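You operate a simulated robot arm through the tools that you are given. There is no shell and no other tool.

You are at the controls of a simulated robot arm. One attempt, no reset.

JOB
Take the printer's stencil to the blue mat and wipe it clean.
Fine: undo both clamps and leave them free; use the green pad with cleaner and put it back; the other stencils stay in the rack, the latch as it is. Set down upright: green pad. What is to be rubbed or washed off counts as gone when no trace of it is left.

Only the result counts: the job must be done as asked and must still hold three seconds after the hand-in. Knocking over, shifting, dropping, spilling or breaking anything else fails it.

ROBOT AND FRAMES
A 7-joint arm with a two-finger parallel gripper, fixed in place. Base frame: the origin is at the foot of the arm, x ahead of it, y to its left, z up. Units: m, rad, N and s.
With the tool pointing down near the work surface it reaches from about 0.32 to 0.74 m from the base axis. Its first joint turns from -2.496 to 2.496 rad. Payload 3 kg.
The tool frame sits at the grasp point between the pads (the TCP): z along the fingers, y along the line on which they close. The tips reach 0.03 m beyond it. The gripper opens to 0.094 m. The fingers are 0.028 m wide and 0.01 m thick; the gripper's body (0.05 by 0.096 m) begins 0.055 m behind the TCP.
Orientation is that of the tool frame in the base frame, as a unit quaternion [w, x, y, z]. With the fingers straight down and closing along the base's y, the tool's x points along the base's -x, its y along +y and its z along -z.

CONTROLS
- The arm moves only by the tool play_rows. Its argument "plan" is a list of rows, each a list of 3 entries, a list of its own where there are three numbers: the shift along the tool's x, y, z in m, then the turn, a rotation vector about the tool's x, y, z in rad, then the gripper command, from -1 (shut) to 1 (fully open), values between in proportion. In form: [[[x, y, z], [ax, ay, az], claw], ...]. A call has 1 to 20 rows; each row is the pose to reach, as a shift and turn from the pose commanded when the call began, along the tool's axes at that moment. Rows are played at 5 a second. More than 0.05 m and 0.15 rad between two rows, or a gripper value outside its range, and nothing of the call is played. Where a pose cannot be reached the arm comes as near as it can. A force on the tool above 40 N (or 10 N above the force at the start of the call, whichever is more), or a blocked arm, ends the call early, and 0.2 s more pass. Each finger travels about 0.045 m/s and halts on what it meets, pressing with about 45 N; the grip force reading is that of the motor and also rises with nothing between the fingers. The clock runs only during rows and for 0.2 s after the last one: add rows that repeat a pose to give the fingers time. The reply holds the time, the measured pose of the TCP, the force on the tool along the base axes, the opening and the grip force, in the units named above and with some noise, with the torque about the TCP (base axes, N m) and any sound that the robot's microphone picked up.
- Cameras (640 x 400 px; columns grow to the right, rows downward): "scene" is fixed at [0.22, -0.4982, 1.6601]; the picture's right is [0.51, -0.86, 0.00], its down [-0.71, -0.42, -0.57] and it looks along [0.49, 0.29, -0.82] (base axes); focal length 288 px, centre (320, 200). "wrist" rides on the gripper at [0.076, 0.014, -0.102] in the tool frame; the picture's right is [-0.18, 0.98, 0.00], its down [-0.75, -0.14, -0.64] and it looks along [-0.63, -0.12, 0.77] (tool axes); focal length 243 px, centre (320, 200). There is no depth. A picture from a camera that has moved, and an enlarged one, comes with that camera's place and axes in the base frame and with its lens.
- grab_frame(camera): a new picture of that camera. The clock stands still meanwhile.
- raise_lower(by): slides the trunk up (or, below 0, down) by that many m; the arm rides with it, the base frame stays. It gives what a move gives, with no picture.
- close_up(camera, box): a new picture of the part [left, top, right, bottom] of that camera's present view, enlarged. The clock stands still meanwhile.
- close_job(): hands the job in; it is judged then, once.

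Places have to be worked out from the pictures, the camera data and where the tool is seen. Open the gripper and draw the arm clear of the work before you hand the job in, unless the task says otherwise.

The tools are called as name(argument=value, ...) on one line, values as JSON. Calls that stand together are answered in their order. play_rows: Moves the arm, as the interface text tells. Its arguments: {"type":"object","properties":{"plan":{"type":"array"}},"required":["plan"]} The other tools are called the same way: raise_lower (by) slides the trunk up or down; grab_frame (camera) takes a picture; close_up (camera, box) takes an enlarged picture of a part of a camera's view; close_job () hands the job in.

At the start:

```text
clock: 0.0
ee_pos: [0.5054, 0.2132, 1.2275]
ee_rot: [0.0, -0.001, 1.0, -0.001]
wrist_force: [-0.2, -0.7, 0.8]
ft_torque: [-0.02, 0.04, 0.0]
finger_gap: 0.0942
grip_force: 0.1
trunk travel left (down, up): [-0.225, 0.165]
```

scene: 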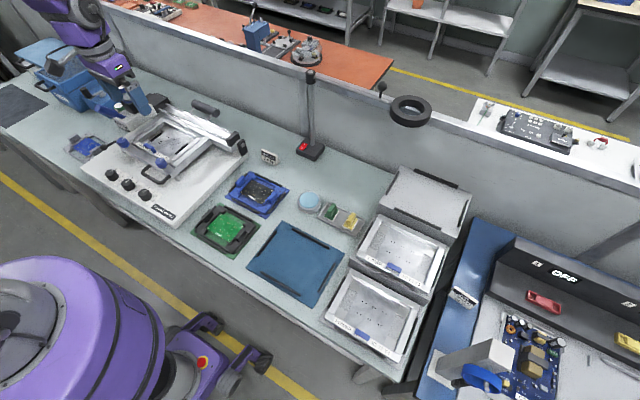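
wrist: 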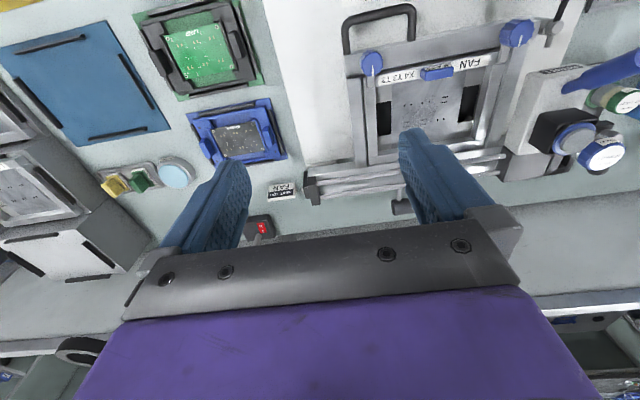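

I'll start by looking closely at the printer, the pads/cleaner and the mat before moving.

close_up(camera="scene", box=[60, 60, 260, 230])

close_up(camera="scene", box=[240, 140, 400, 260])

close_up(camera="scene", box=[320, 150, 480, 370])

close_up(camera="wrist", box=[300, 0, 640, 220])

close_up(camera="wrist", box=[0, 0, 320, 240])

```text
2.35 times, centred on (160, 145) of scene
camera zoom: at [0.22, -0.4982, 1.6601], right [0.51, -0.86, 0.0], down [-0.71, -0.42, -0.57], along [0.49, 0.29, -0.82], focal length 678 px, centre (696, 329)
```

zoom: 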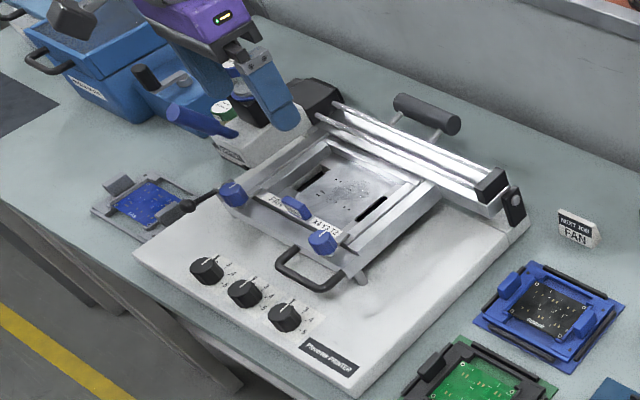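

```text
3.33 times, centred on (320, 200) of scene
camera zoom: at [0.22, -0.4982, 1.6601], right [0.51, -0.86, 0.0], down [-0.71, -0.42, -0.57], along [0.49, 0.29, -0.82], focal length 961 px, centre (320, 200)
```

zoom: 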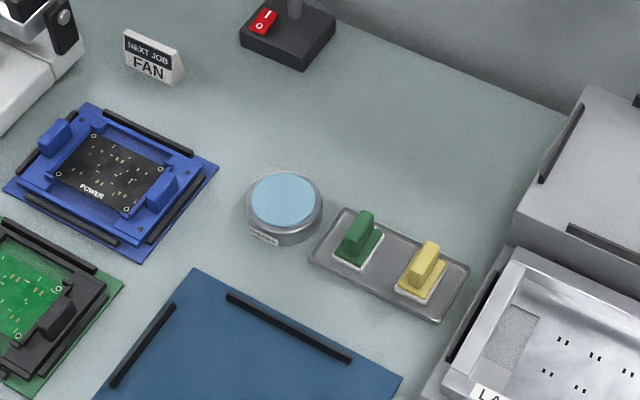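

```text
1.82 times, centred on (400, 260) of scene
camera zoom: at [0.22, -0.4982, 1.6601], right [0.51, -0.86, 0.0], down [-0.71, -0.42, -0.57], along [0.49, 0.29, -0.82], focal length 524 px, centre (174, 91)
```

zoom: 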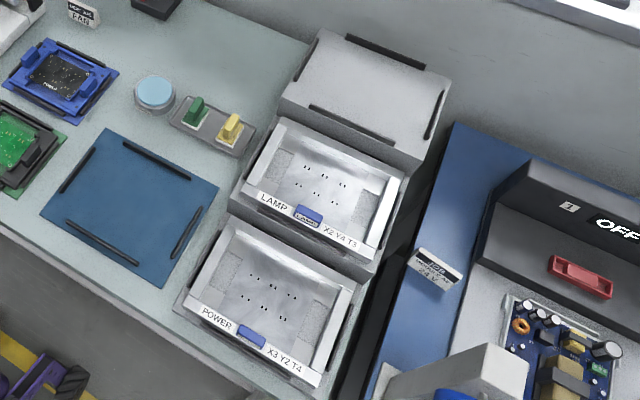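

```text
1.82 times, centred on (470, 110) of wrist
camera zoom: at [0.4281, 0.2277, 1.3317], right [0.18, 0.98, 0.0], down [0.75, -0.14, 0.64], along [0.63, -0.12, -0.77], focal length 441 px, centre (47, 364)
```

zoom: 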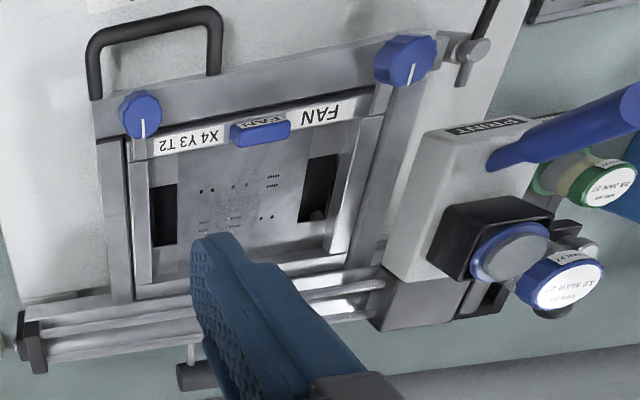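

```text
1.67 times, centred on (160, 120) of wrist
camera zoom: at [0.4281, 0.2277, 1.3317], right [0.18, 0.98, 0.0], down [0.75, -0.14, 0.64], along [0.63, -0.12, -0.77], focal length 404 px, centre (587, 333)
```

zoom: 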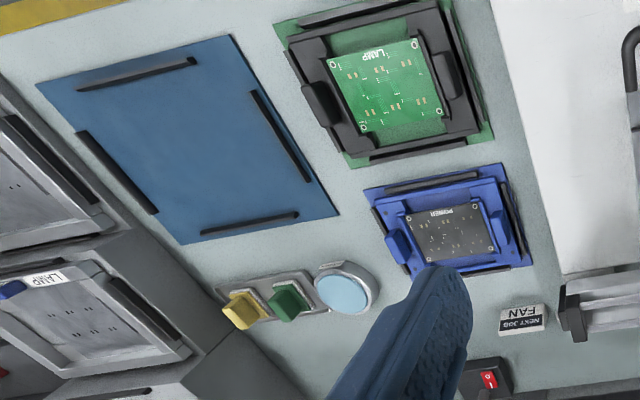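

Table top looks to be at z≈0.82, the printer's stencil at z≈0.94 around (0.59, 0.375), with blue knobs near (0.51, 0.28) and (0.51, 0.47). I move the wrist camera over the printer for a better look.

play_rows(plan=[[[0.02, 0.04, 0], [0, 0, 0], 1], [[0.04, 0.08, 0], [0, 0, 0], 1], [[0.06, 0.12, 0], [0, 0, 0], 1], [[0.08, 0.16, 0], [0, 0, 0], 1], [[0.08, 0.16, 0], [0, 0, 0], 1]])

grab_frame(camera="wrist")

close_up(camera="wrist", box=[160, 0, 480, 200])

close_up(camera="scene", box=[80, 90, 250, 220])

```text
clock: 1.2
ee_pos: [0.4232, 0.372, 1.2294]
ee_rot: [-0.001, 0.0, 1.0, 0.0]
wrist_force: [0.7, 0.1, -0.7]
ft_torque: [-0.01, 0.02, 0.04]
finger_gap: 0.094
grip_force: 0.0
trunk travel left (down, up): [-0.225, 0.165]
```

```text
taken
camera wrist: at [0.3467, 0.3855, 1.3327], right [0.18, 0.98, 0.0], down [0.75, -0.14, 0.64], along [0.63, -0.12, -0.77], focal length 243 px, centre (320, 200)
```

wrist: 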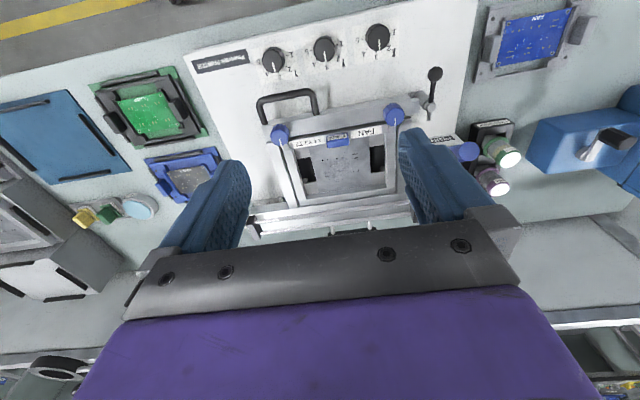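

```text
2.00 times, centred on (320, 100) of wrist
camera zoom: at [0.3467, 0.3855, 1.3327], right [0.18, 0.98, 0.0], down [0.75, -0.14, 0.64], along [0.63, -0.12, -0.77], focal length 485 px, centre (320, 400)
```

zoom: 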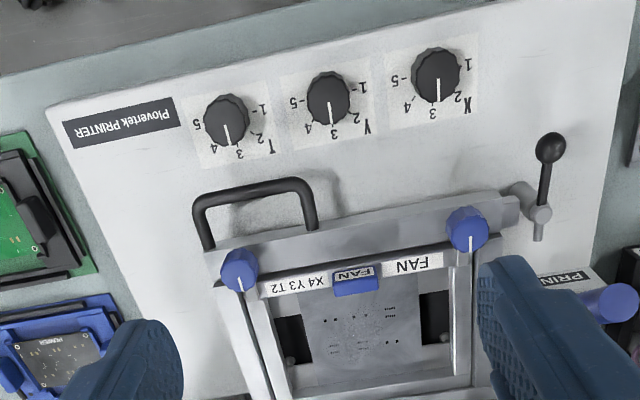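

```text
3.08 times, centred on (165, 155) of scene
camera zoom: at [0.22, -0.4982, 1.6601], right [0.51, -0.86, 0.0], down [-0.71, -0.42, -0.57], along [0.49, 0.29, -0.82], focal length 887 px, centre (797, 338)
```

zoom: 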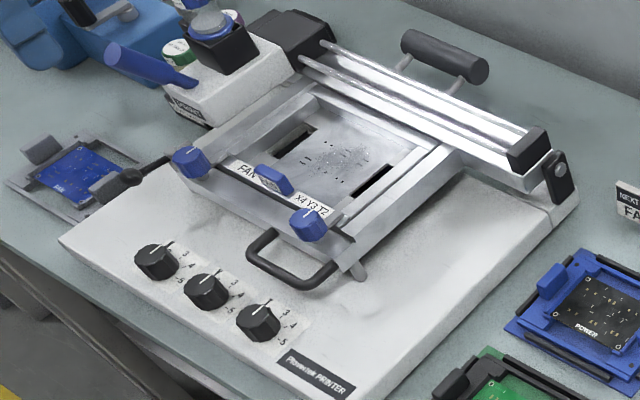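

The latch lever with black ball sits at the front-left of the frame (leave it). I descend for a closer look at the two blue clamp knobs and the stencil seat.

play_rows(plan=[[[-0.018, 0, 0.035], [0, 0, 0], 1], [[-0.036, 0, 0.07], [0, 0, 0], 1], [[-0.054, 0, 0.105], [0, 0, 0], 1], [[-0.072, 0, 0.14], [0, 0, 0], 1], [[-0.072, 0, 0.14], [0, 0, 0], 1]])

grab_frame(camera="wrist")

close_up(camera="wrist", box=[180, 60, 460, 235])

close_up(camera="scene", box=[120, 110, 210, 180])

```text
clock: 2.4
ee_pos: [0.4954, 0.3726, 1.0898]
ee_rot: [0.002, -0.001, 1.0, 0.001]
wrist_force: [0.4, 1.6, 0.1]
ft_torque: [-0.03, -0.01, 0.01]
finger_gap: 0.0941
grip_force: 0.0
trunk travel left (down, up): [-0.225, 0.165]
```

```text
taken
camera wrist: at [0.4179, 0.3866, 1.1927], right [0.18, 0.98, 0.0], down [0.75, -0.14, 0.64], along [0.63, -0.12, -0.77], focal length 243 px, centre (320, 200)
```

wrist: 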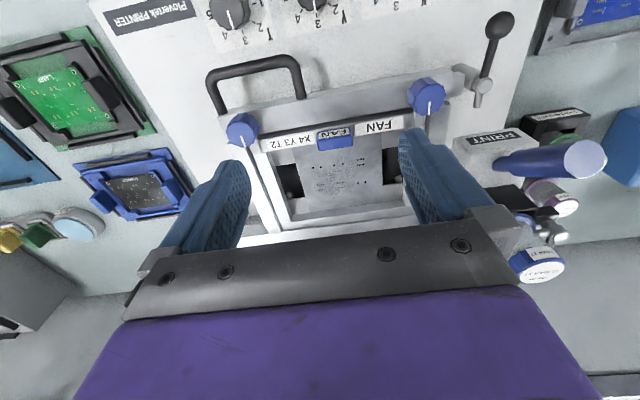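

```text
2.29 times, centred on (320, 148) of wrist
camera zoom: at [0.4179, 0.3866, 1.1927], right [0.18, 0.98, 0.0], down [0.75, -0.14, 0.64], along [0.63, -0.12, -0.77], focal length 555 px, centre (320, 320)
```

zoom: 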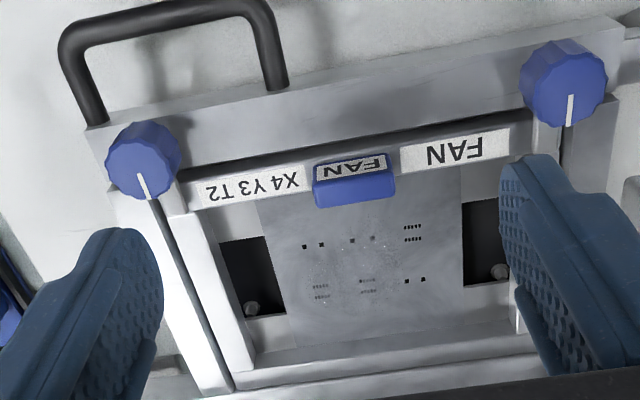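

```text
5.71 times, centred on (165, 145) of scene
camera zoom: at [0.22, -0.4982, 1.6601], right [0.51, -0.86, 0.0], down [-0.71, -0.42, -0.57], along [0.49, 0.29, -0.82], focal length 1648 px, centre (1206, 514)
```

zoom: 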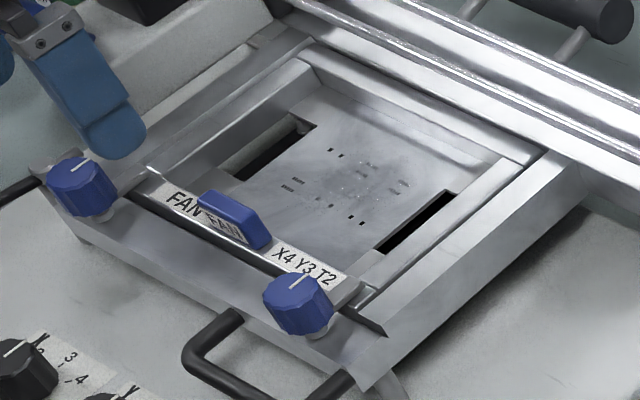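

Triangulation gives the knobs at about (0.510, 0.285) and (0.508, 0.473), z≈0.945, diameter ≈0.035. I go above the right-hand (−y) knob to see it from near.

play_rows(plan=[[[-0.005, -0.03, 0.02], [0, 0, 0], 1], [[-0.01, -0.06, 0.04], [0, 0, 0], 1], [[-0.0146, -0.0876, 0.06], [0, 0, 0], 1], [[-0.0146, -0.0876, 0.06], [0, 0, 0], 1]])

grab_frame(camera="wrist")

close_up(camera="wrist", box=[220, 60, 480, 222])

close_up(camera="scene", box=[120, 110, 210, 180])

```text
clock: 3.4
ee_pos: [0.512, 0.2861, 1.0291]
ee_rot: [0.0, -0.001, 1.0, 0.0]
wrist_force: [-0.7, -0.5, -0.4]
ft_torque: [-0.03, 0.05, -0.01]
finger_gap: 0.0941
grip_force: 0.0
trunk travel left (down, up): [-0.225, 0.165]
```

```text
taken
camera wrist: at [0.4336, 0.2999, 1.1319], right [0.18, 0.98, 0.0], down [0.75, -0.14, 0.64], along [0.63, -0.12, -0.77], focal length 243 px, centre (320, 200)
```

wrist: 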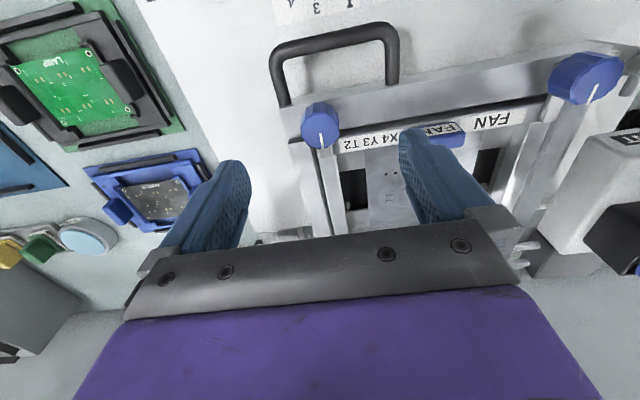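

```text
2.46 times, centred on (350, 141) of wrist
camera zoom: at [0.4336, 0.2999, 1.1319], right [0.18, 0.98, 0.0], down [0.75, -0.14, 0.64], along [0.63, -0.12, -0.77], focal length 597 px, centre (246, 345)
```

zoom: 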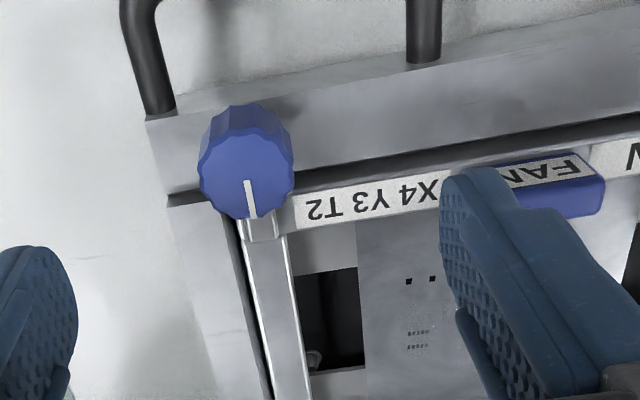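

```text
5.71 times, centred on (165, 145) of scene
camera zoom: at [0.22, -0.4982, 1.6601], right [0.51, -0.86, 0.0], down [-0.71, -0.42, -0.57], along [0.49, 0.29, -0.82], focal length 1648 px, centre (1206, 514)
```

zoom: 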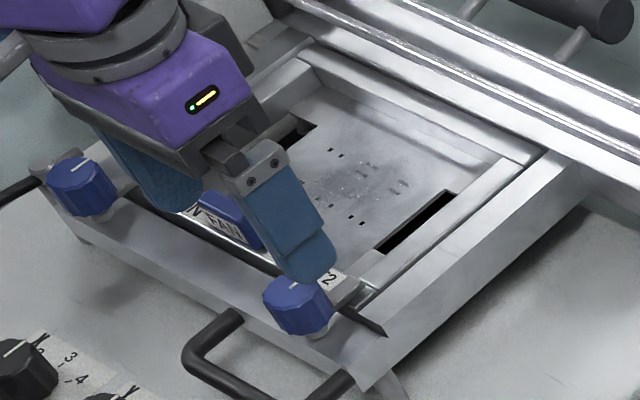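

The knob has a small metal toe under it pointing over the stencil frame (+x), so it should swing free by turning. I lower onto this knob with the gripper partly open and check the view before gripping.

play_rows(plan=[[[0.001, 0, 0.02], [0, 0, 0], 0.4], [[0.002, -0.001, 0.04], [0, 0, 0], 0.4], [[0.002, -0.001, 0.058], [0, 0, 0], 0.4], [[0.002, -0.001, 0.058], [0, 0, 0], 0.4]])

grab_frame(camera="wrist")

close_up(camera="scene", box=[120, 110, 210, 180])

```text
clock: 4.4
ee_pos: [0.5088, 0.2845, 0.9707]
ee_rot: [0.0, 0.0, 1.0, 0.0]
wrist_force: [-0.4, 0.1, -0.3]
ft_torque: [0.01, 0.02, 0.01]
finger_gap: 0.0656
grip_force: 0.2
trunk travel left (down, up): [-0.225, 0.165]
```

```text
taken
camera wrist: at [0.4309, 0.298, 1.0743], right [0.18, 0.98, 0.0], down [0.75, -0.14, 0.64], along [0.63, -0.12, -0.77], focal length 243 px, centre (320, 200)
```

wrist: 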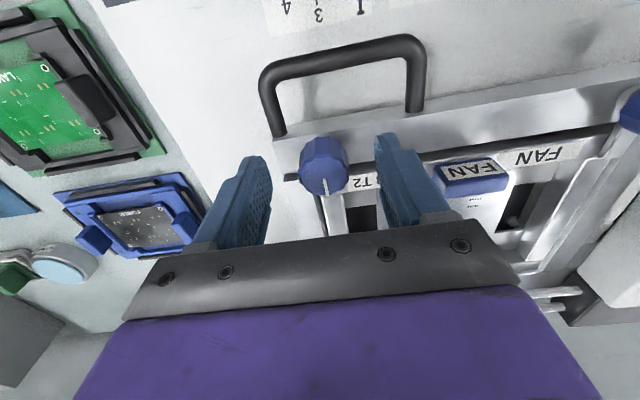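

```text
5.71 times, centred on (165, 145) of scene
camera zoom: at [0.22, -0.4982, 1.6601], right [0.51, -0.86, 0.0], down [-0.71, -0.42, -0.57], along [0.49, 0.29, -0.82], focal length 1648 px, centre (1206, 514)
```

zoom: 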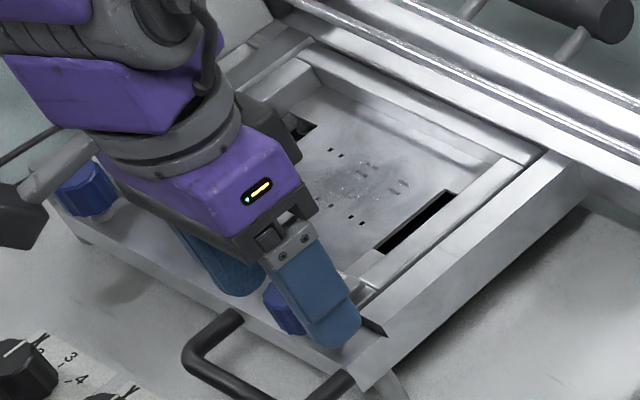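

The knob sits well between the fingers. I close on it here.

play_rows(plan=[[[0, 0.001, 0.003], [0, 0, 0], -0.2], [[0, 0.001, 0.003], [0, 0, 0], -0.6], [[0, 0.001, 0.003], [0, 0, 0], -1], [[0, 0.001, 0.003], [0, 0, 0], -1], [[0, 0.001, 0.003], [0, 0, 0], -1]])

close_up(camera="wrist", box=[240, 100, 420, 212])

```text
clock: 5.6
ee_pos: [0.5077, 0.2841, 0.968]
ee_rot: [0.0, -0.001, 1.0, 0.0]
wrist_force: [-0.1, 2.5, -1.5]
ft_torque: [0.49, -0.06, -0.01]
finger_gap: 0.0294
grip_force: 45.7
trunk travel left (down, up): [-0.225, 0.165]
```

```text
3.56 times, centred on (330, 156) of wrist
camera zoom: at [0.431, 0.2994, 1.0713], right [0.18, 0.98, 0.0], down [0.75, -0.14, 0.64], along [0.63, -0.12, -0.77], focal length 863 px, centre (284, 356)
```

zoom: 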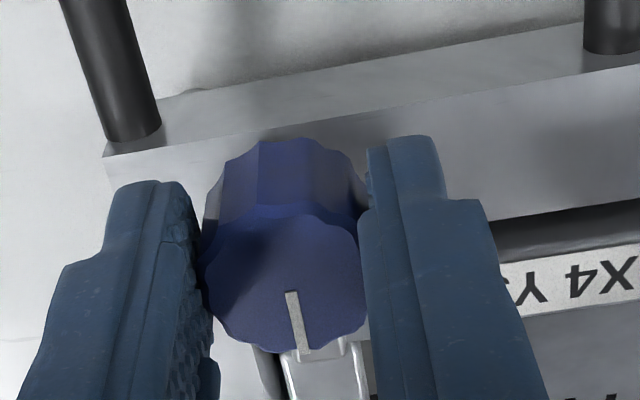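

The knob is gripped (gap 0.029). I try turning it clockwise (seen from above) a little and watch the torque.

play_rows(plan=[[[0, 0, 0], [0, 0, 0.1], -1], [[0, 0, 0], [0, 0, 0.2], -1], [[0, 0, 0], [0, 0, 0.3], -1], [[0, 0, 0], [0, 0, 0.3], -1]])

close_up(camera="wrist", box=[240, 100, 420, 212])

```text
clock: 6.6
ee_pos: [0.5074, 0.2856, 0.9681]
ee_rot: [0.0, 0.149, 0.989, -0.001]
wrist_force: [0.1, 9.0, 0.9]
ft_torque: [0.73, 0.01, 0.02]
finger_gap: 0.0292
grip_force: 44.6
trunk travel left (down, up): [-0.225, 0.165]
```

```text
3.56 times, centred on (330, 156) of wrist
camera zoom: at [0.4388, 0.3226, 1.0712], right [0.47, 0.88, 0.0], down [0.68, -0.36, 0.64], along [0.57, -0.3, -0.77], focal length 863 px, centre (284, 356)
```

zoom: 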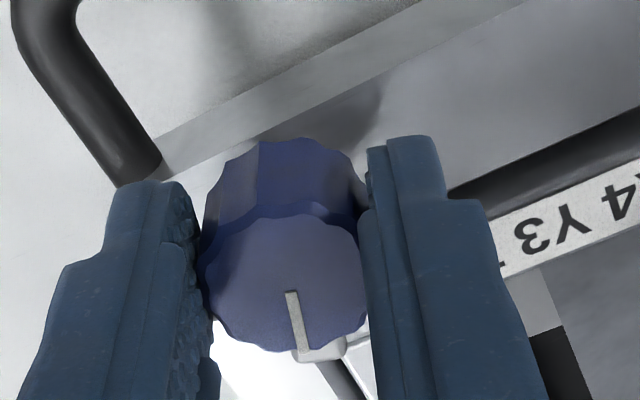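

The knob follows the fingers with almost no resistance. I continue clockwise toward 90°.

play_rows(plan=[[[0, 0, 0], [0, 0, 0.13], -1], [[0, 0, 0], [0, 0, 0.26], -1], [[0, 0, 0], [0, 0, 0.39], -1], [[0, 0, 0], [0, 0, 0.52], -1], [[0, 0, 0], [0, 0, 0.65], -1], [[0, 0, 0], [0, 0, 0.65], -1]])

close_up(camera="wrist", box=[200, 80, 440, 230])

close_up(camera="scene", box=[120, 110, 210, 180])

```text
clock: 8.0
ee_pos: [0.5101, 0.2883, 0.9679]
ee_rot: [0.001, 0.457, 0.89, 0.001]
wrist_force: [13.6, 34.7, 4.6]
ft_torque: [0.85, -0.08, 0.16]
finger_gap: 0.0296
grip_force: 45.3
trunk travel left (down, up): [-0.225, 0.165]
```

```text
2.67 times, centred on (320, 155) of wrist
camera zoom: at [0.4759, 0.359, 1.0711], right [0.91, 0.42, 0.0], down [0.32, -0.7, 0.64], along [0.27, -0.58, -0.77], focal length 647 px, centre (320, 320)
```

zoom: 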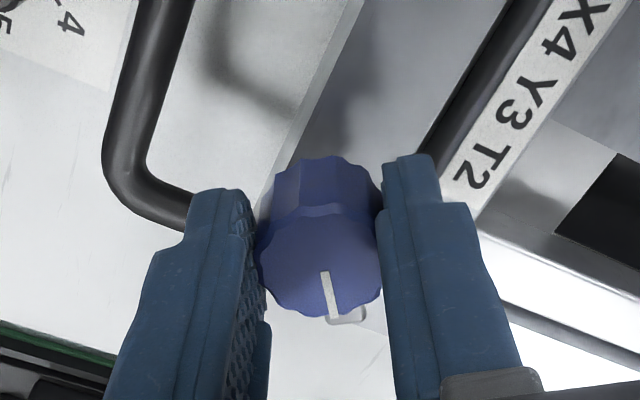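

```text
5.71 times, centred on (165, 145) of scene
camera zoom: at [0.22, -0.4982, 1.6601], right [0.51, -0.86, 0.0], down [-0.71, -0.42, -0.57], along [0.49, 0.29, -0.82], focal length 1648 px, centre (1206, 514)
```

zoom: 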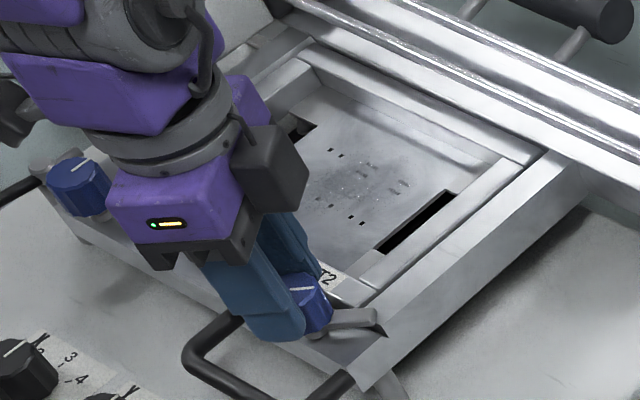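

The toe (grey bar under the knob) now swings out away from the stencil; a side force built up because the knob axis is slightly off my TCP. I continue to past 90° while shifting the TCP to relieve it.

play_rows(plan=[[[0.001, 0.002, 0], [0, 0, 0.0], -1], [[0.0016, 0.0036, 0], [0, 0, 0.12], -1], [[0.0016, 0.0036, 0], [0, 0, 0.24], -1], [[0.0016, 0.0036, 0], [0, 0, 0.36], -1], [[0.0016, 0.0036, 0], [0, 0, 0.48], -1], [[0.0016, 0.0036, 0], [0, 0, 0.6], -1], [[0.0016, 0.0036, 0], [0, 0, 0.66], -1], [[0.0016, 0.0036, 0], [0, 0, 0.66], -1]])

close_up(camera="wrist", box=[200, 80, 440, 230])

close_up(camera="scene", box=[120, 110, 210, 180])

```text
clock: 9.8
ee_pos: [0.5118, 0.2897, 0.9682]
ee_rot: [0.0, 0.721, 0.693, 0.001]
wrist_force: [28.3, 21.6, 14.7]
ft_torque: [0.02, -0.38, 0.5]
finger_gap: 0.0295
grip_force: 45.1
trunk travel left (down, up): [-0.225, 0.165]
```

```text
2.67 times, centred on (320, 155) of wrist
camera zoom: at [0.5286, 0.3647, 1.0712], right [0.97, -0.22, 0.0], down [-0.17, -0.75, 0.64], along [-0.14, -0.63, -0.77], focal length 647 px, centre (320, 320)
```

zoom: 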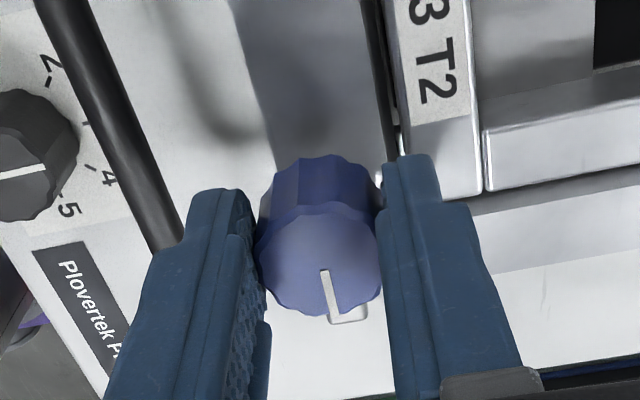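

```text
5.71 times, centred on (165, 145) of scene
camera zoom: at [0.22, -0.4982, 1.6601], right [0.51, -0.86, 0.0], down [-0.71, -0.42, -0.57], along [0.49, 0.29, -0.82], focal length 1648 px, centre (1206, 514)
```

zoom: 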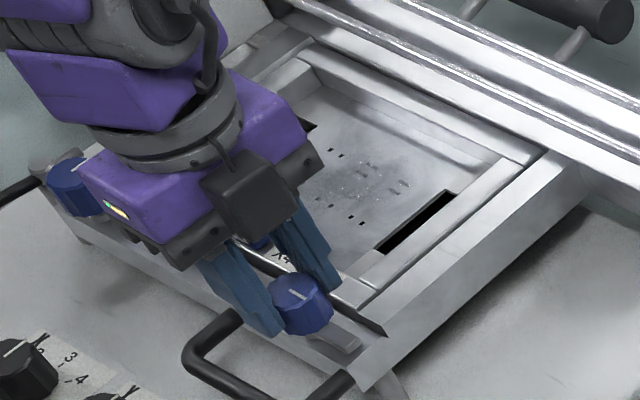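

The pointer has turned ~92° and the toe now points outward to −y, clear of the stencil. I open slightly, lift straight off, then look.

play_rows(plan=[[[0, 0, 0], [0, 0, 0], -0.15], [[0, 0, 0], [0, 0, 0], -0.1], [[0, 0, -0.02], [0, 0, 0], -0.1], [[0, 0, -0.05], [0, 0, 0], 0.2], [[0, 0, -0.09], [0, 0, -0.1], 0.5], [[0, 0, -0.09], [0, 0, -0.1], 0.5]])

close_up(camera="wrist", box=[160, 40, 480, 240])

close_up(camera="scene", box=[120, 110, 210, 180])

```text
clock: 11.2
ee_pos: [0.5104, 0.2879, 1.0579]
ee_rot: [-0.001, 0.685, 0.729, -0.002]
wrist_force: [0.0, -1.0, -0.4]
ft_torque: [0.02, -0.02, 0.01]
finger_gap: 0.0704
grip_force: 0.1
trunk travel left (down, up): [-0.225, 0.165]
```

```text
2.00 times, centred on (320, 140) of wrist
camera zoom: at [0.519, 0.3645, 1.1606], right [0.99, -0.12, 0.0], down [-0.09, -0.76, 0.64], along [-0.08, -0.64, -0.77], focal length 485 px, centre (320, 320)
```

zoom: 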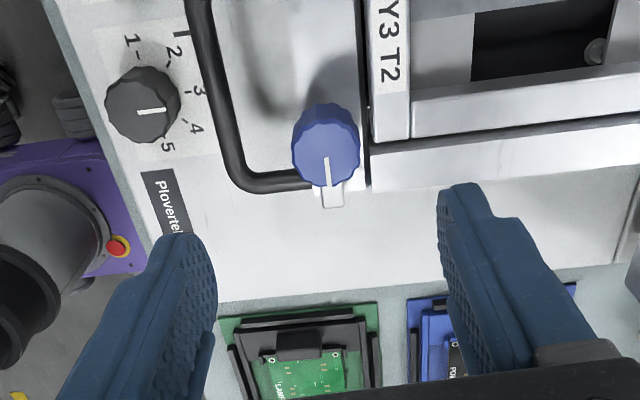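

```text
5.71 times, centred on (165, 145) of scene
camera zoom: at [0.22, -0.4982, 1.6601], right [0.51, -0.86, 0.0], down [-0.71, -0.42, -0.57], along [0.49, 0.29, -0.82], focal length 1648 px, centre (1206, 514)
```

zoom: 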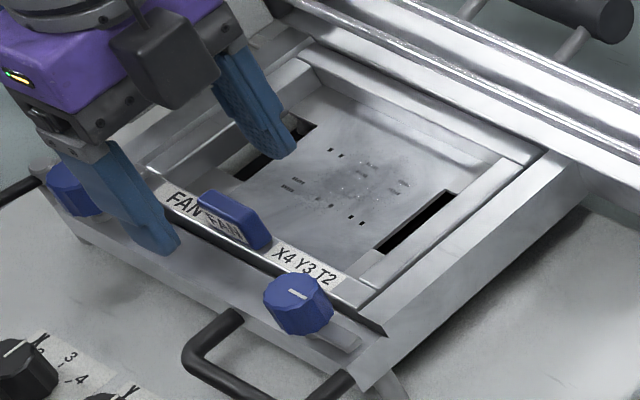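

Clamp 1 is undone (toe now pointing −y). The second clamp is near the blue squeegee handle leaning at about (0.52, 0.535, 1.06), so I'll turn the gripper the other way (camera side to −y) and work in short ratchet strokes; first rotate up here.

play_rows(plan=[[[0, 0, -0.01], [0, 0, -0.14], 0.3], [[0, 0, -0.02], [0, 0, -0.28], 0.3], [[0, 0, -0.03], [0, 0, -0.42], 0.3], [[0, 0, -0.04], [0, 0, -0.56], 0.3], [[0, 0, -0.05], [0, 0, -0.7], 0.3], [[0, 0, -0.06], [0, 0, -0.84], 0.3], [[0, 0, -0.07], [0, 0, -0.98], 0.3], [[0, 0, -0.08], [0, 0, -1.12], 0.3], [[0, 0, -0.08], [0, 0, -1.26], 0.3], [[0, 0, -0.08], [0, 0, -1.4], 0.3], [[0, 0, -0.08], [0, 0, -1.54], 0.3], [[0, 0, -0.08], [0, 0, -1.68], 0.3], [[0, 0, -0.08], [0, 0, -1.82], 0.3], [[0, 0, -0.08], [0, 0, -1.96], 0.3], [[0, 0, -0.08], [0, 0, -2.1], 0.3], [[0, 0, -0.08], [0, 0, -2.24], 0.3], [[0, 0, -0.08], [0, 0, -2.38], 0.3], [[0, 0, -0.08], [0, 0, -2.51], 0.3], [[0, 0, -0.08], [0, 0, -2.51], 0.3]])

grab_frame(camera="wrist")

grab_frame(camera="scene")

```text
clock: 15.2
ee_pos: [0.5118, 0.2891, 1.1369]
ee_rot: [0.0, -0.481, 0.877, 0.0]
wrist_force: [-0.4, -0.2, -0.3]
ft_torque: [0.0, -0.01, -0.01]
finger_gap: 0.0609
grip_force: 0.0
trunk travel left (down, up): [-0.225, 0.165]
```

```text
taken
camera wrist: at [0.4564, 0.2317, 1.2416], right [-0.73, 0.68, 0.0], down [0.52, 0.56, 0.64], along [0.44, 0.47, -0.77], focal length 243 px, centre (320, 200)
```

wrist: 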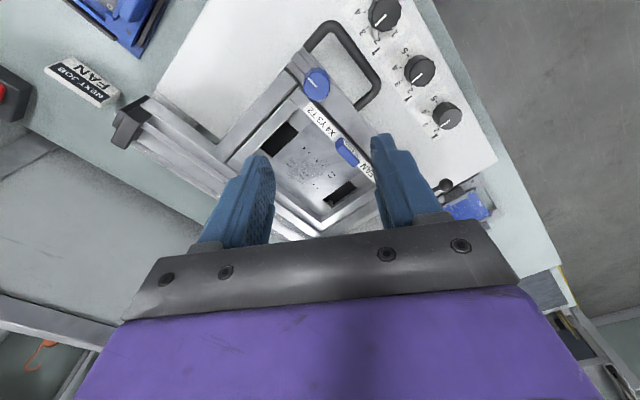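

```text
taken
```

scene: 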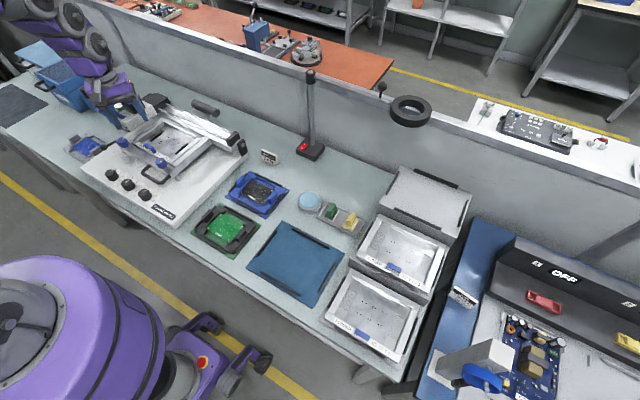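

Orientation reached (φ≈−1.0). Now I move above the second knob at z≈1.10 and look.

play_rows(plan=[[[-0.0308, 0.0201, 0.006], [0, 0, 0], 0.2], [[-0.0616, 0.0403, 0.012], [0, 0, 0], 0.2], [[-0.0924, 0.0604, 0.018], [0, 0, 0], 0.2], [[-0.1232, 0.0806, 0.024], [0, 0, 0], 0.2], [[-0.154, 0.1007, 0.03], [0, 0, 0], 0.2], [[-0.154, 0.1007, 0.03], [0, 0, 0], 0.2]])

grab_frame(camera="wrist")

close_up(camera="wrist", box=[220, 60, 440, 200])

close_up(camera="scene", box=[60, 70, 190, 180])

```text
clock: 16.6
ee_pos: [0.5083, 0.4711, 1.1088]
ee_rot: [0.0, -0.48, 0.877, 0.0]
wrist_force: [-0.1, -0.3, 1.1]
ft_torque: [-0.01, 0.0, 0.04]
finger_gap: 0.0562
grip_force: 0.0
trunk travel left (down, up): [-0.225, 0.165]
```

```text
taken
camera wrist: at [0.4539, 0.4157, 1.2133], right [-0.73, 0.69, 0.0], down [0.53, 0.56, 0.64], along [0.44, 0.47, -0.77], focal length 243 px, centre (320, 200)
```

wrist: 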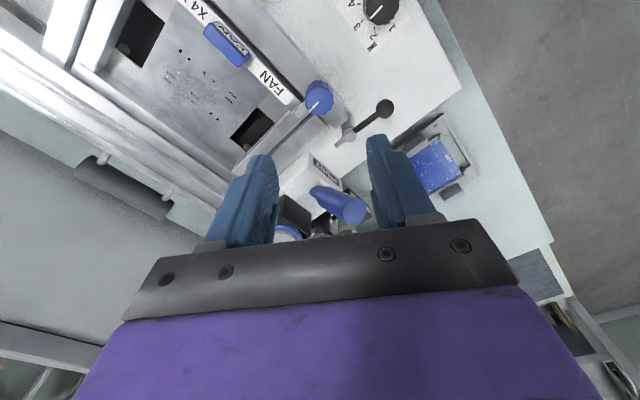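

```text
2.86 times, centred on (330, 130) of wrist
camera zoom: at [0.4539, 0.4157, 1.2133], right [-0.73, 0.69, 0.0], down [0.53, 0.56, 0.64], along [0.44, 0.47, -0.77], focal length 693 px, centre (291, 400)
```

zoom: 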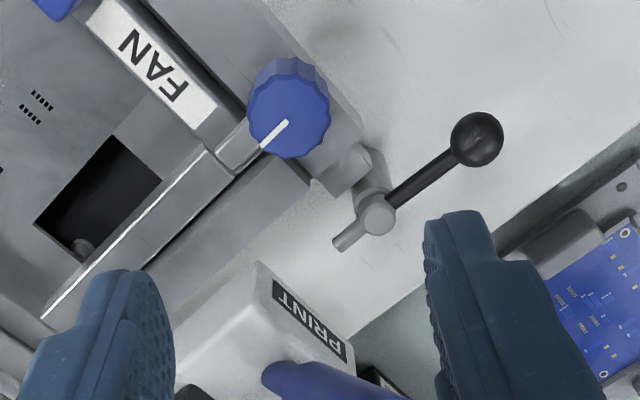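

```text
3.64 times, centred on (125, 125) of scene
camera zoom: at [0.22, -0.4982, 1.6601], right [0.51, -0.86, 0.0], down [-0.71, -0.42, -0.57], along [0.49, 0.29, -0.82], focal length 1048 px, centre (1029, 473)
```

zoom: 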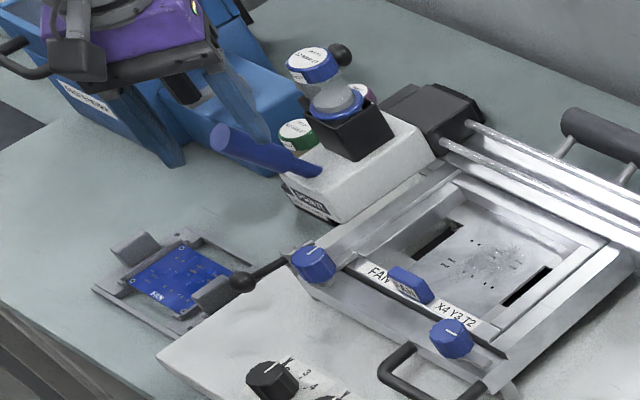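

Knob 2 is seen at about (0.512, 0.4765) with the toe pointing +x, and the blue PRINT lever end at about (0.525, 0.527, 1.065). I lower to z≈1.00, still above the knob, to check alignment and clearance.

play_rows(plan=[[[-0.002, 0, 0.03], [0, 0, 0.1], 0.1], [[-0.005, 0, 0.06], [0, 0, 0.1], 0.1], [[-0.005, 0, 0.085], [0, 0, 0.1], 0.1], [[-0.005, 0, 0.105], [0, 0, 0.1], 0.1], [[-0.005, 0, 0.105], [0, 0, 0.1], 0.1]])

grab_frame(camera="wrist")

close_up(camera="wrist", box=[220, 80, 420, 205])

close_up(camera="scene", box=[60, 70, 190, 180])

```text
clock: 17.8
ee_pos: [0.5119, 0.477, 1.0045]
ee_rot: [0.0, -0.436, 0.9, 0.001]
wrist_force: [-0.2, -0.4, -0.1]
ft_torque: [0.01, 0.04, 0.01]
finger_gap: 0.0517
grip_force: 0.2
trunk travel left (down, up): [-0.225, 0.165]
```

```text
taken
camera wrist: at [0.4524, 0.4257, 1.1067], right [-0.66, 0.76, 0.0], down [0.58, 0.5, 0.64], along [0.49, 0.42, -0.77], focal length 243 px, centre (320, 200)
```

wrist: 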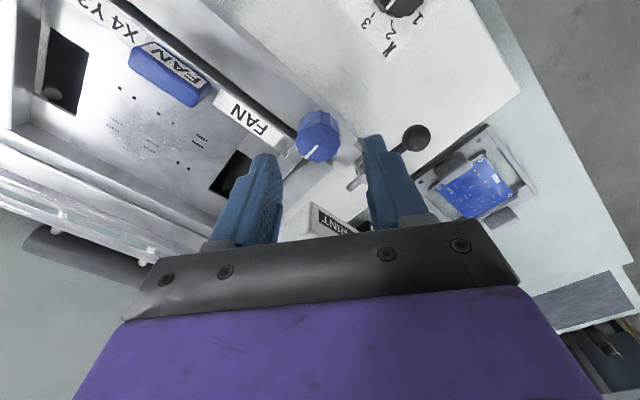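

```text
3.20 times, centred on (320, 142) of wrist
camera zoom: at [0.4524, 0.4257, 1.1067], right [-0.66, 0.76, 0.0], down [0.58, 0.5, 0.64], along [0.49, 0.42, -0.77], focal length 776 px, centre (320, 384)
```

zoom: 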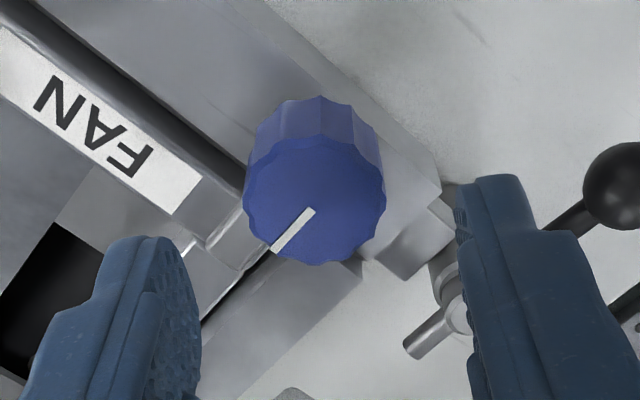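

```text
3.64 times, centred on (125, 125) of scene
camera zoom: at [0.22, -0.4982, 1.6601], right [0.51, -0.86, 0.0], down [-0.71, -0.42, -0.57], along [0.49, 0.29, -0.82], focal length 1048 px, centre (1029, 473)
```

zoom: 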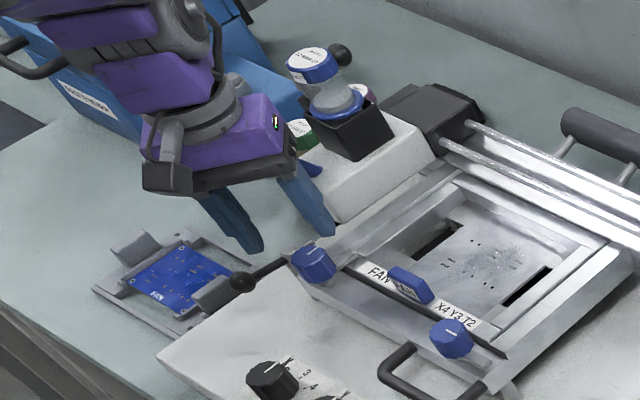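

The knob is nearly centred between the fingers (offset ≈2 mm) and the lever is clear. I lower onto the knob and close.

play_rows(plan=[[[0.002, -0.0005, 0.016], [0, 0, 0], 0.1], [[0.002, -0.0005, 0.031], [0, 0, 0], 0.1], [[0.002, -0.0005, 0.031], [0, 0, 0], -0.3], [[0.002, -0.0005, 0.031], [0, 0, 0], -1], [[0.002, -0.0005, 0.031], [0, 0, 0], -1], [[0.002, -0.0005, 0.031], [0, 0, 0], -1]])

close_up(camera="wrist", box=[220, 80, 420, 205])

close_up(camera="scene", box=[60, 70, 190, 180])

```text
clock: 19.2
ee_pos: [0.5117, 0.4746, 0.9703]
ee_rot: [0.0, -0.435, 0.9, 0.001]
wrist_force: [3.4, -3.9, -1.9]
ft_torque: [0.03, 0.19, 0.0]
finger_gap: 0.029
grip_force: 45.3
trunk travel left (down, up): [-0.225, 0.165]
```

```text
3.20 times, centred on (320, 142) of wrist
camera zoom: at [0.4518, 0.4231, 1.0752], right [-0.66, 0.76, 0.0], down [0.58, 0.5, 0.64], along [0.48, 0.42, -0.77], focal length 776 px, centre (320, 384)
```

zoom: 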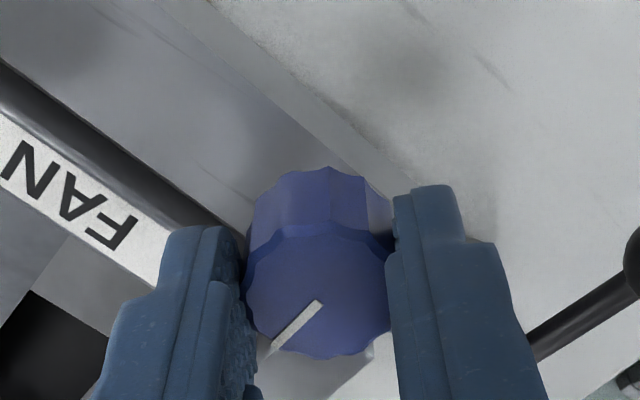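

```text
3.64 times, centred on (125, 125) of scene
camera zoom: at [0.22, -0.4982, 1.6601], right [0.51, -0.86, 0.0], down [-0.71, -0.42, -0.57], along [0.49, 0.29, -0.82], focal length 1048 px, centre (1029, 473)
```

zoom: 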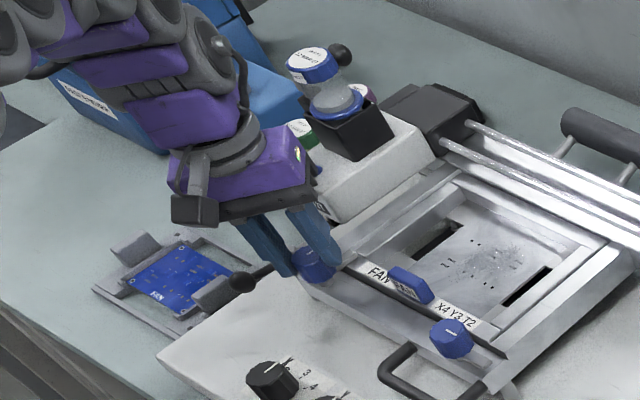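

Knob 2 is gripped with low force. I turn it counter-clockwise (toe swinging outward to +y) a first short part to check it gives.

play_rows(plan=[[[0, 0, 0], [0, 0, -0.1], -1], [[0, 0, 0], [0, 0, -0.2], -1], [[0, 0, 0], [0, 0, -0.3], -1], [[0, 0, 0], [0, 0, -0.4], -1], [[0, 0, 0], [0, 0, -0.4], -1]])

close_up(camera="wrist", box=[220, 80, 420, 205])

close_up(camera="scene", box=[60, 70, 190, 180])

```text
clock: 20.4
ee_pos: [0.5117, 0.4737, 0.9721]
ee_rot: [-0.001, -0.605, 0.796, -0.001]
wrist_force: [9.8, -9.8, -8.5]
ft_torque: [-0.24, 0.12, -0.01]
finger_gap: 0.0291
grip_force: 44.9
trunk travel left (down, up): [-0.225, 0.165]
```

```text
3.20 times, centred on (320, 142) of wrist
camera zoom: at [0.4769, 0.4041, 1.0753], right [-0.9, 0.44, 0.0], down [0.34, 0.69, 0.64], along [0.28, 0.58, -0.77], focal length 776 px, centre (320, 384)
```

zoom: 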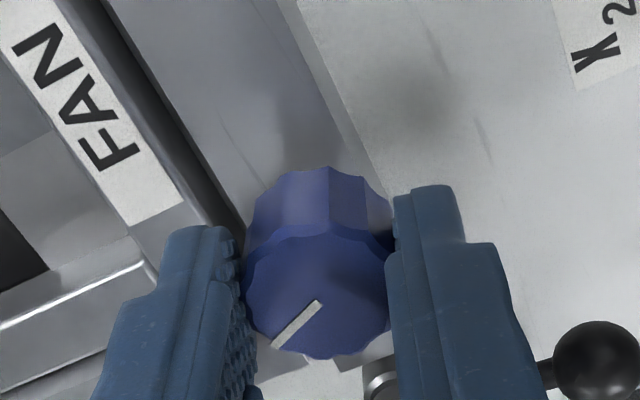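

```text
3.64 times, centred on (125, 125) of scene
camera zoom: at [0.22, -0.4982, 1.6601], right [0.51, -0.86, 0.0], down [-0.71, -0.42, -0.57], along [0.49, 0.29, -0.82], focal length 1048 px, centre (1029, 473)
```

zoom: 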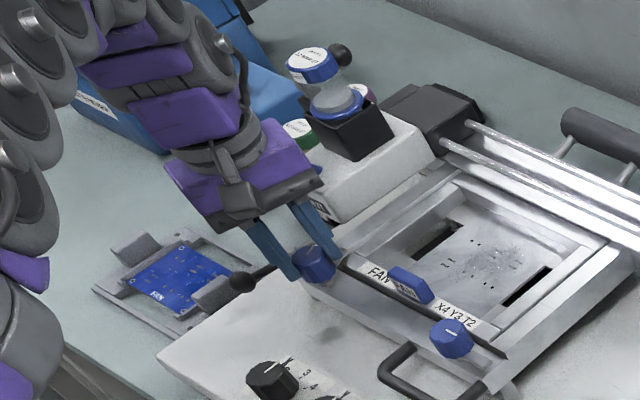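

It turns freely. I continue another 0.4 rad, then will release and regrip for a second stroke.

play_rows(plan=[[[0, 0, 0], [0, 0, -0.1], -1], [[0, 0, 0], [0, 0, -0.2], -1], [[0, 0, 0], [0, 0, -0.3], -1], [[0, 0, 0], [0, 0, -0.4], -1], [[0, 0, 0], [0, 0, -0.4], -1]])

close_up(camera="wrist", box=[200, 60, 440, 210])

close_up(camera="scene", box=[60, 70, 190, 180])

```text
clock: 21.6
ee_pos: [0.5131, 0.4739, 0.9726]
ee_rot: [0.0, 0.751, -0.66, 0.0]
wrist_force: [15.2, -12.3, -3.8]
ft_torque: [0.05, -0.11, -0.03]
finger_gap: 0.029
grip_force: 45.2
trunk travel left (down, up): [-0.225, 0.165]
```

```text
2.67 times, centred on (320, 135) of wrist
camera zoom: at [0.5073, 0.3962, 1.0752], right [-1.0, 0.06, 0.0], down [0.04, 0.77, 0.64], along [0.04, 0.64, -0.77], focal length 647 px, centre (320, 373)
```

zoom: 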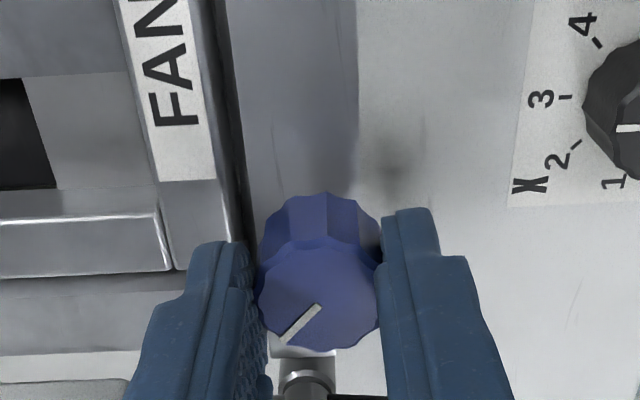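

```text
3.64 times, centred on (125, 125) of scene
camera zoom: at [0.22, -0.4982, 1.6601], right [0.51, -0.86, 0.0], down [-0.71, -0.42, -0.57], along [0.49, 0.29, -0.82], focal length 1048 px, centre (1029, 473)
```

zoom: 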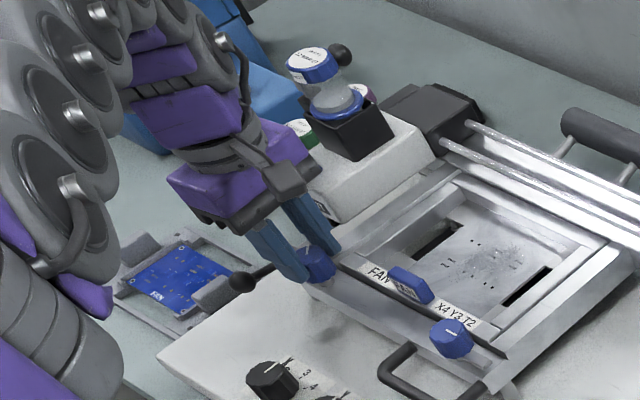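

Turned 0.8 rad so far, forces low. I open slightly, lift, rotate the gripper back 0.8 rad and come down again for a second stroke.

play_rows(plan=[[[0, 0, 0], [0, 0, 0], -0.05], [[0, 0, 0], [0, 0, 0], 0.0], [[0, 0, -0.015], [0, 0, 0], 0.05], [[0, 0, -0.03], [0, 0, 0.13], 0.05], [[0, 0, -0.03], [0, 0, 0.26], 0.05], [[0, 0, -0.03], [0, 0, 0.39], 0.05], [[0, 0, -0.03], [0, 0, 0.52], 0.05], [[0, 0, -0.03], [0, 0, 0.65], 0.05], [[0, 0, -0.03], [0, 0, 0.75], 0.05], [[0, 0, -0.03], [0, 0, 0.75], 0.05]])

close_up(camera="wrist", box=[200, 60, 440, 210])

close_up(camera="scene", box=[60, 70, 190, 180])

```text
clock: 23.8
ee_pos: [0.5099, 0.4747, 1.0023]
ee_rot: [0.0, -0.457, 0.889, 0.0]
wrist_force: [-1.1, 0.7, 0.2]
ft_torque: [-0.02, -0.01, -0.02]
finger_gap: 0.0495
grip_force: 0.1
trunk travel left (down, up): [-0.225, 0.165]
```

```text
2.67 times, centred on (320, 135) of wrist
camera zoom: at [0.4536, 0.4209, 1.1055], right [-0.69, 0.72, 0.0], down [0.55, 0.53, 0.64], along [0.46, 0.44, -0.77], focal length 647 px, centre (320, 373)
```

zoom: 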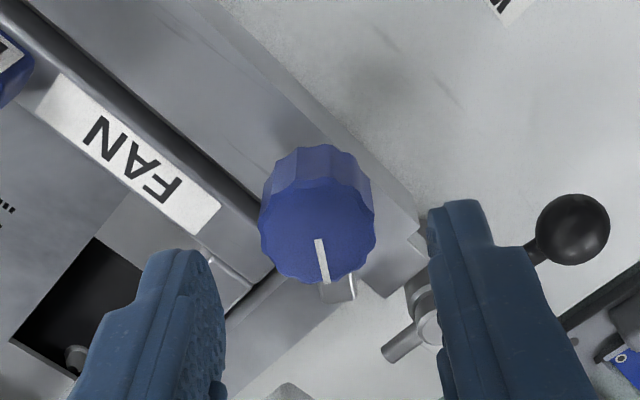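

```text
3.64 times, centred on (125, 125) of scene
camera zoom: at [0.22, -0.4982, 1.6601], right [0.51, -0.86, 0.0], down [-0.71, -0.42, -0.57], along [0.49, 0.29, -0.82], focal length 1048 px, centre (1029, 473)
```

zoom: 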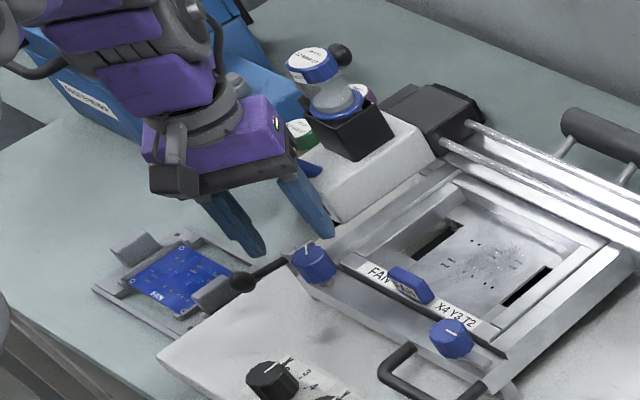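

The toe is now ~45° out. Second stroke: lower, grip, and turn another ~0.85 rad.

play_rows(plan=[[[0.001, 0, 0.015], [0, 0, 0], 0.05], [[0.001, 0, 0.03], [0, 0, 0], 0.05], [[0.001, 0, 0.03], [0, 0, 0], -0.5], [[0.001, 0, 0.03], [0, 0, 0], -1], [[0.001, 0, 0.03], [0, 0, 0], -1], [[0.001, 0, 0.03], [0, 0, -0.12], -1], [[0.001, 0, 0.03], [0, 0, -0.24], -1], [[0.001, 0, 0.03], [0, 0, -0.36], -1], [[0.001, 0, 0.03], [0, 0, -0.48], -1], [[0.001, 0, 0.03], [0, 0, -0.6], -1], [[0.001, 0, 0.03], [0, 0, -0.72], -1], [[0.001, 0, 0.03], [0, 0, -0.82], -1], [[0.001, 0, 0.03], [0, 0, -0.82], -1]])

close_up(camera="wrist", box=[200, 60, 440, 210])

close_up(camera="scene", box=[60, 70, 190, 180])

```text
clock: 26.6
ee_pos: [0.5129, 0.4738, 0.9719]
ee_rot: [-0.001, 0.774, -0.633, 0.001]
wrist_force: [23.1, -6.1, 2.6]
ft_torque: [-0.13, -0.63, -0.22]
finger_gap: 0.0291
grip_force: 44.9
trunk travel left (down, up): [-0.225, 0.165]
```

```text
2.67 times, centred on (320, 135) of wrist
camera zoom: at [0.5128, 0.395, 1.0754], right [-1.0, -0.01, 0.0], down [-0.01, 0.77, 0.64], along [-0.01, 0.64, -0.77], focal length 647 px, centre (320, 373)
```

zoom: 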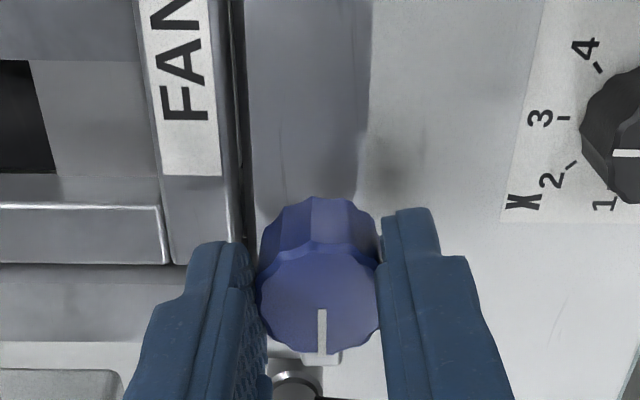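

```text
3.64 times, centred on (125, 125) of scene
camera zoom: at [0.22, -0.4982, 1.6601], right [0.51, -0.86, 0.0], down [-0.71, -0.42, -0.57], along [0.49, 0.29, -0.82], focal length 1048 px, centre (1029, 473)
```

zoom: 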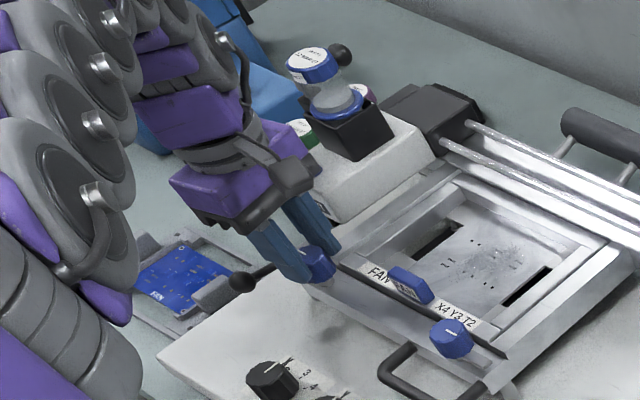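

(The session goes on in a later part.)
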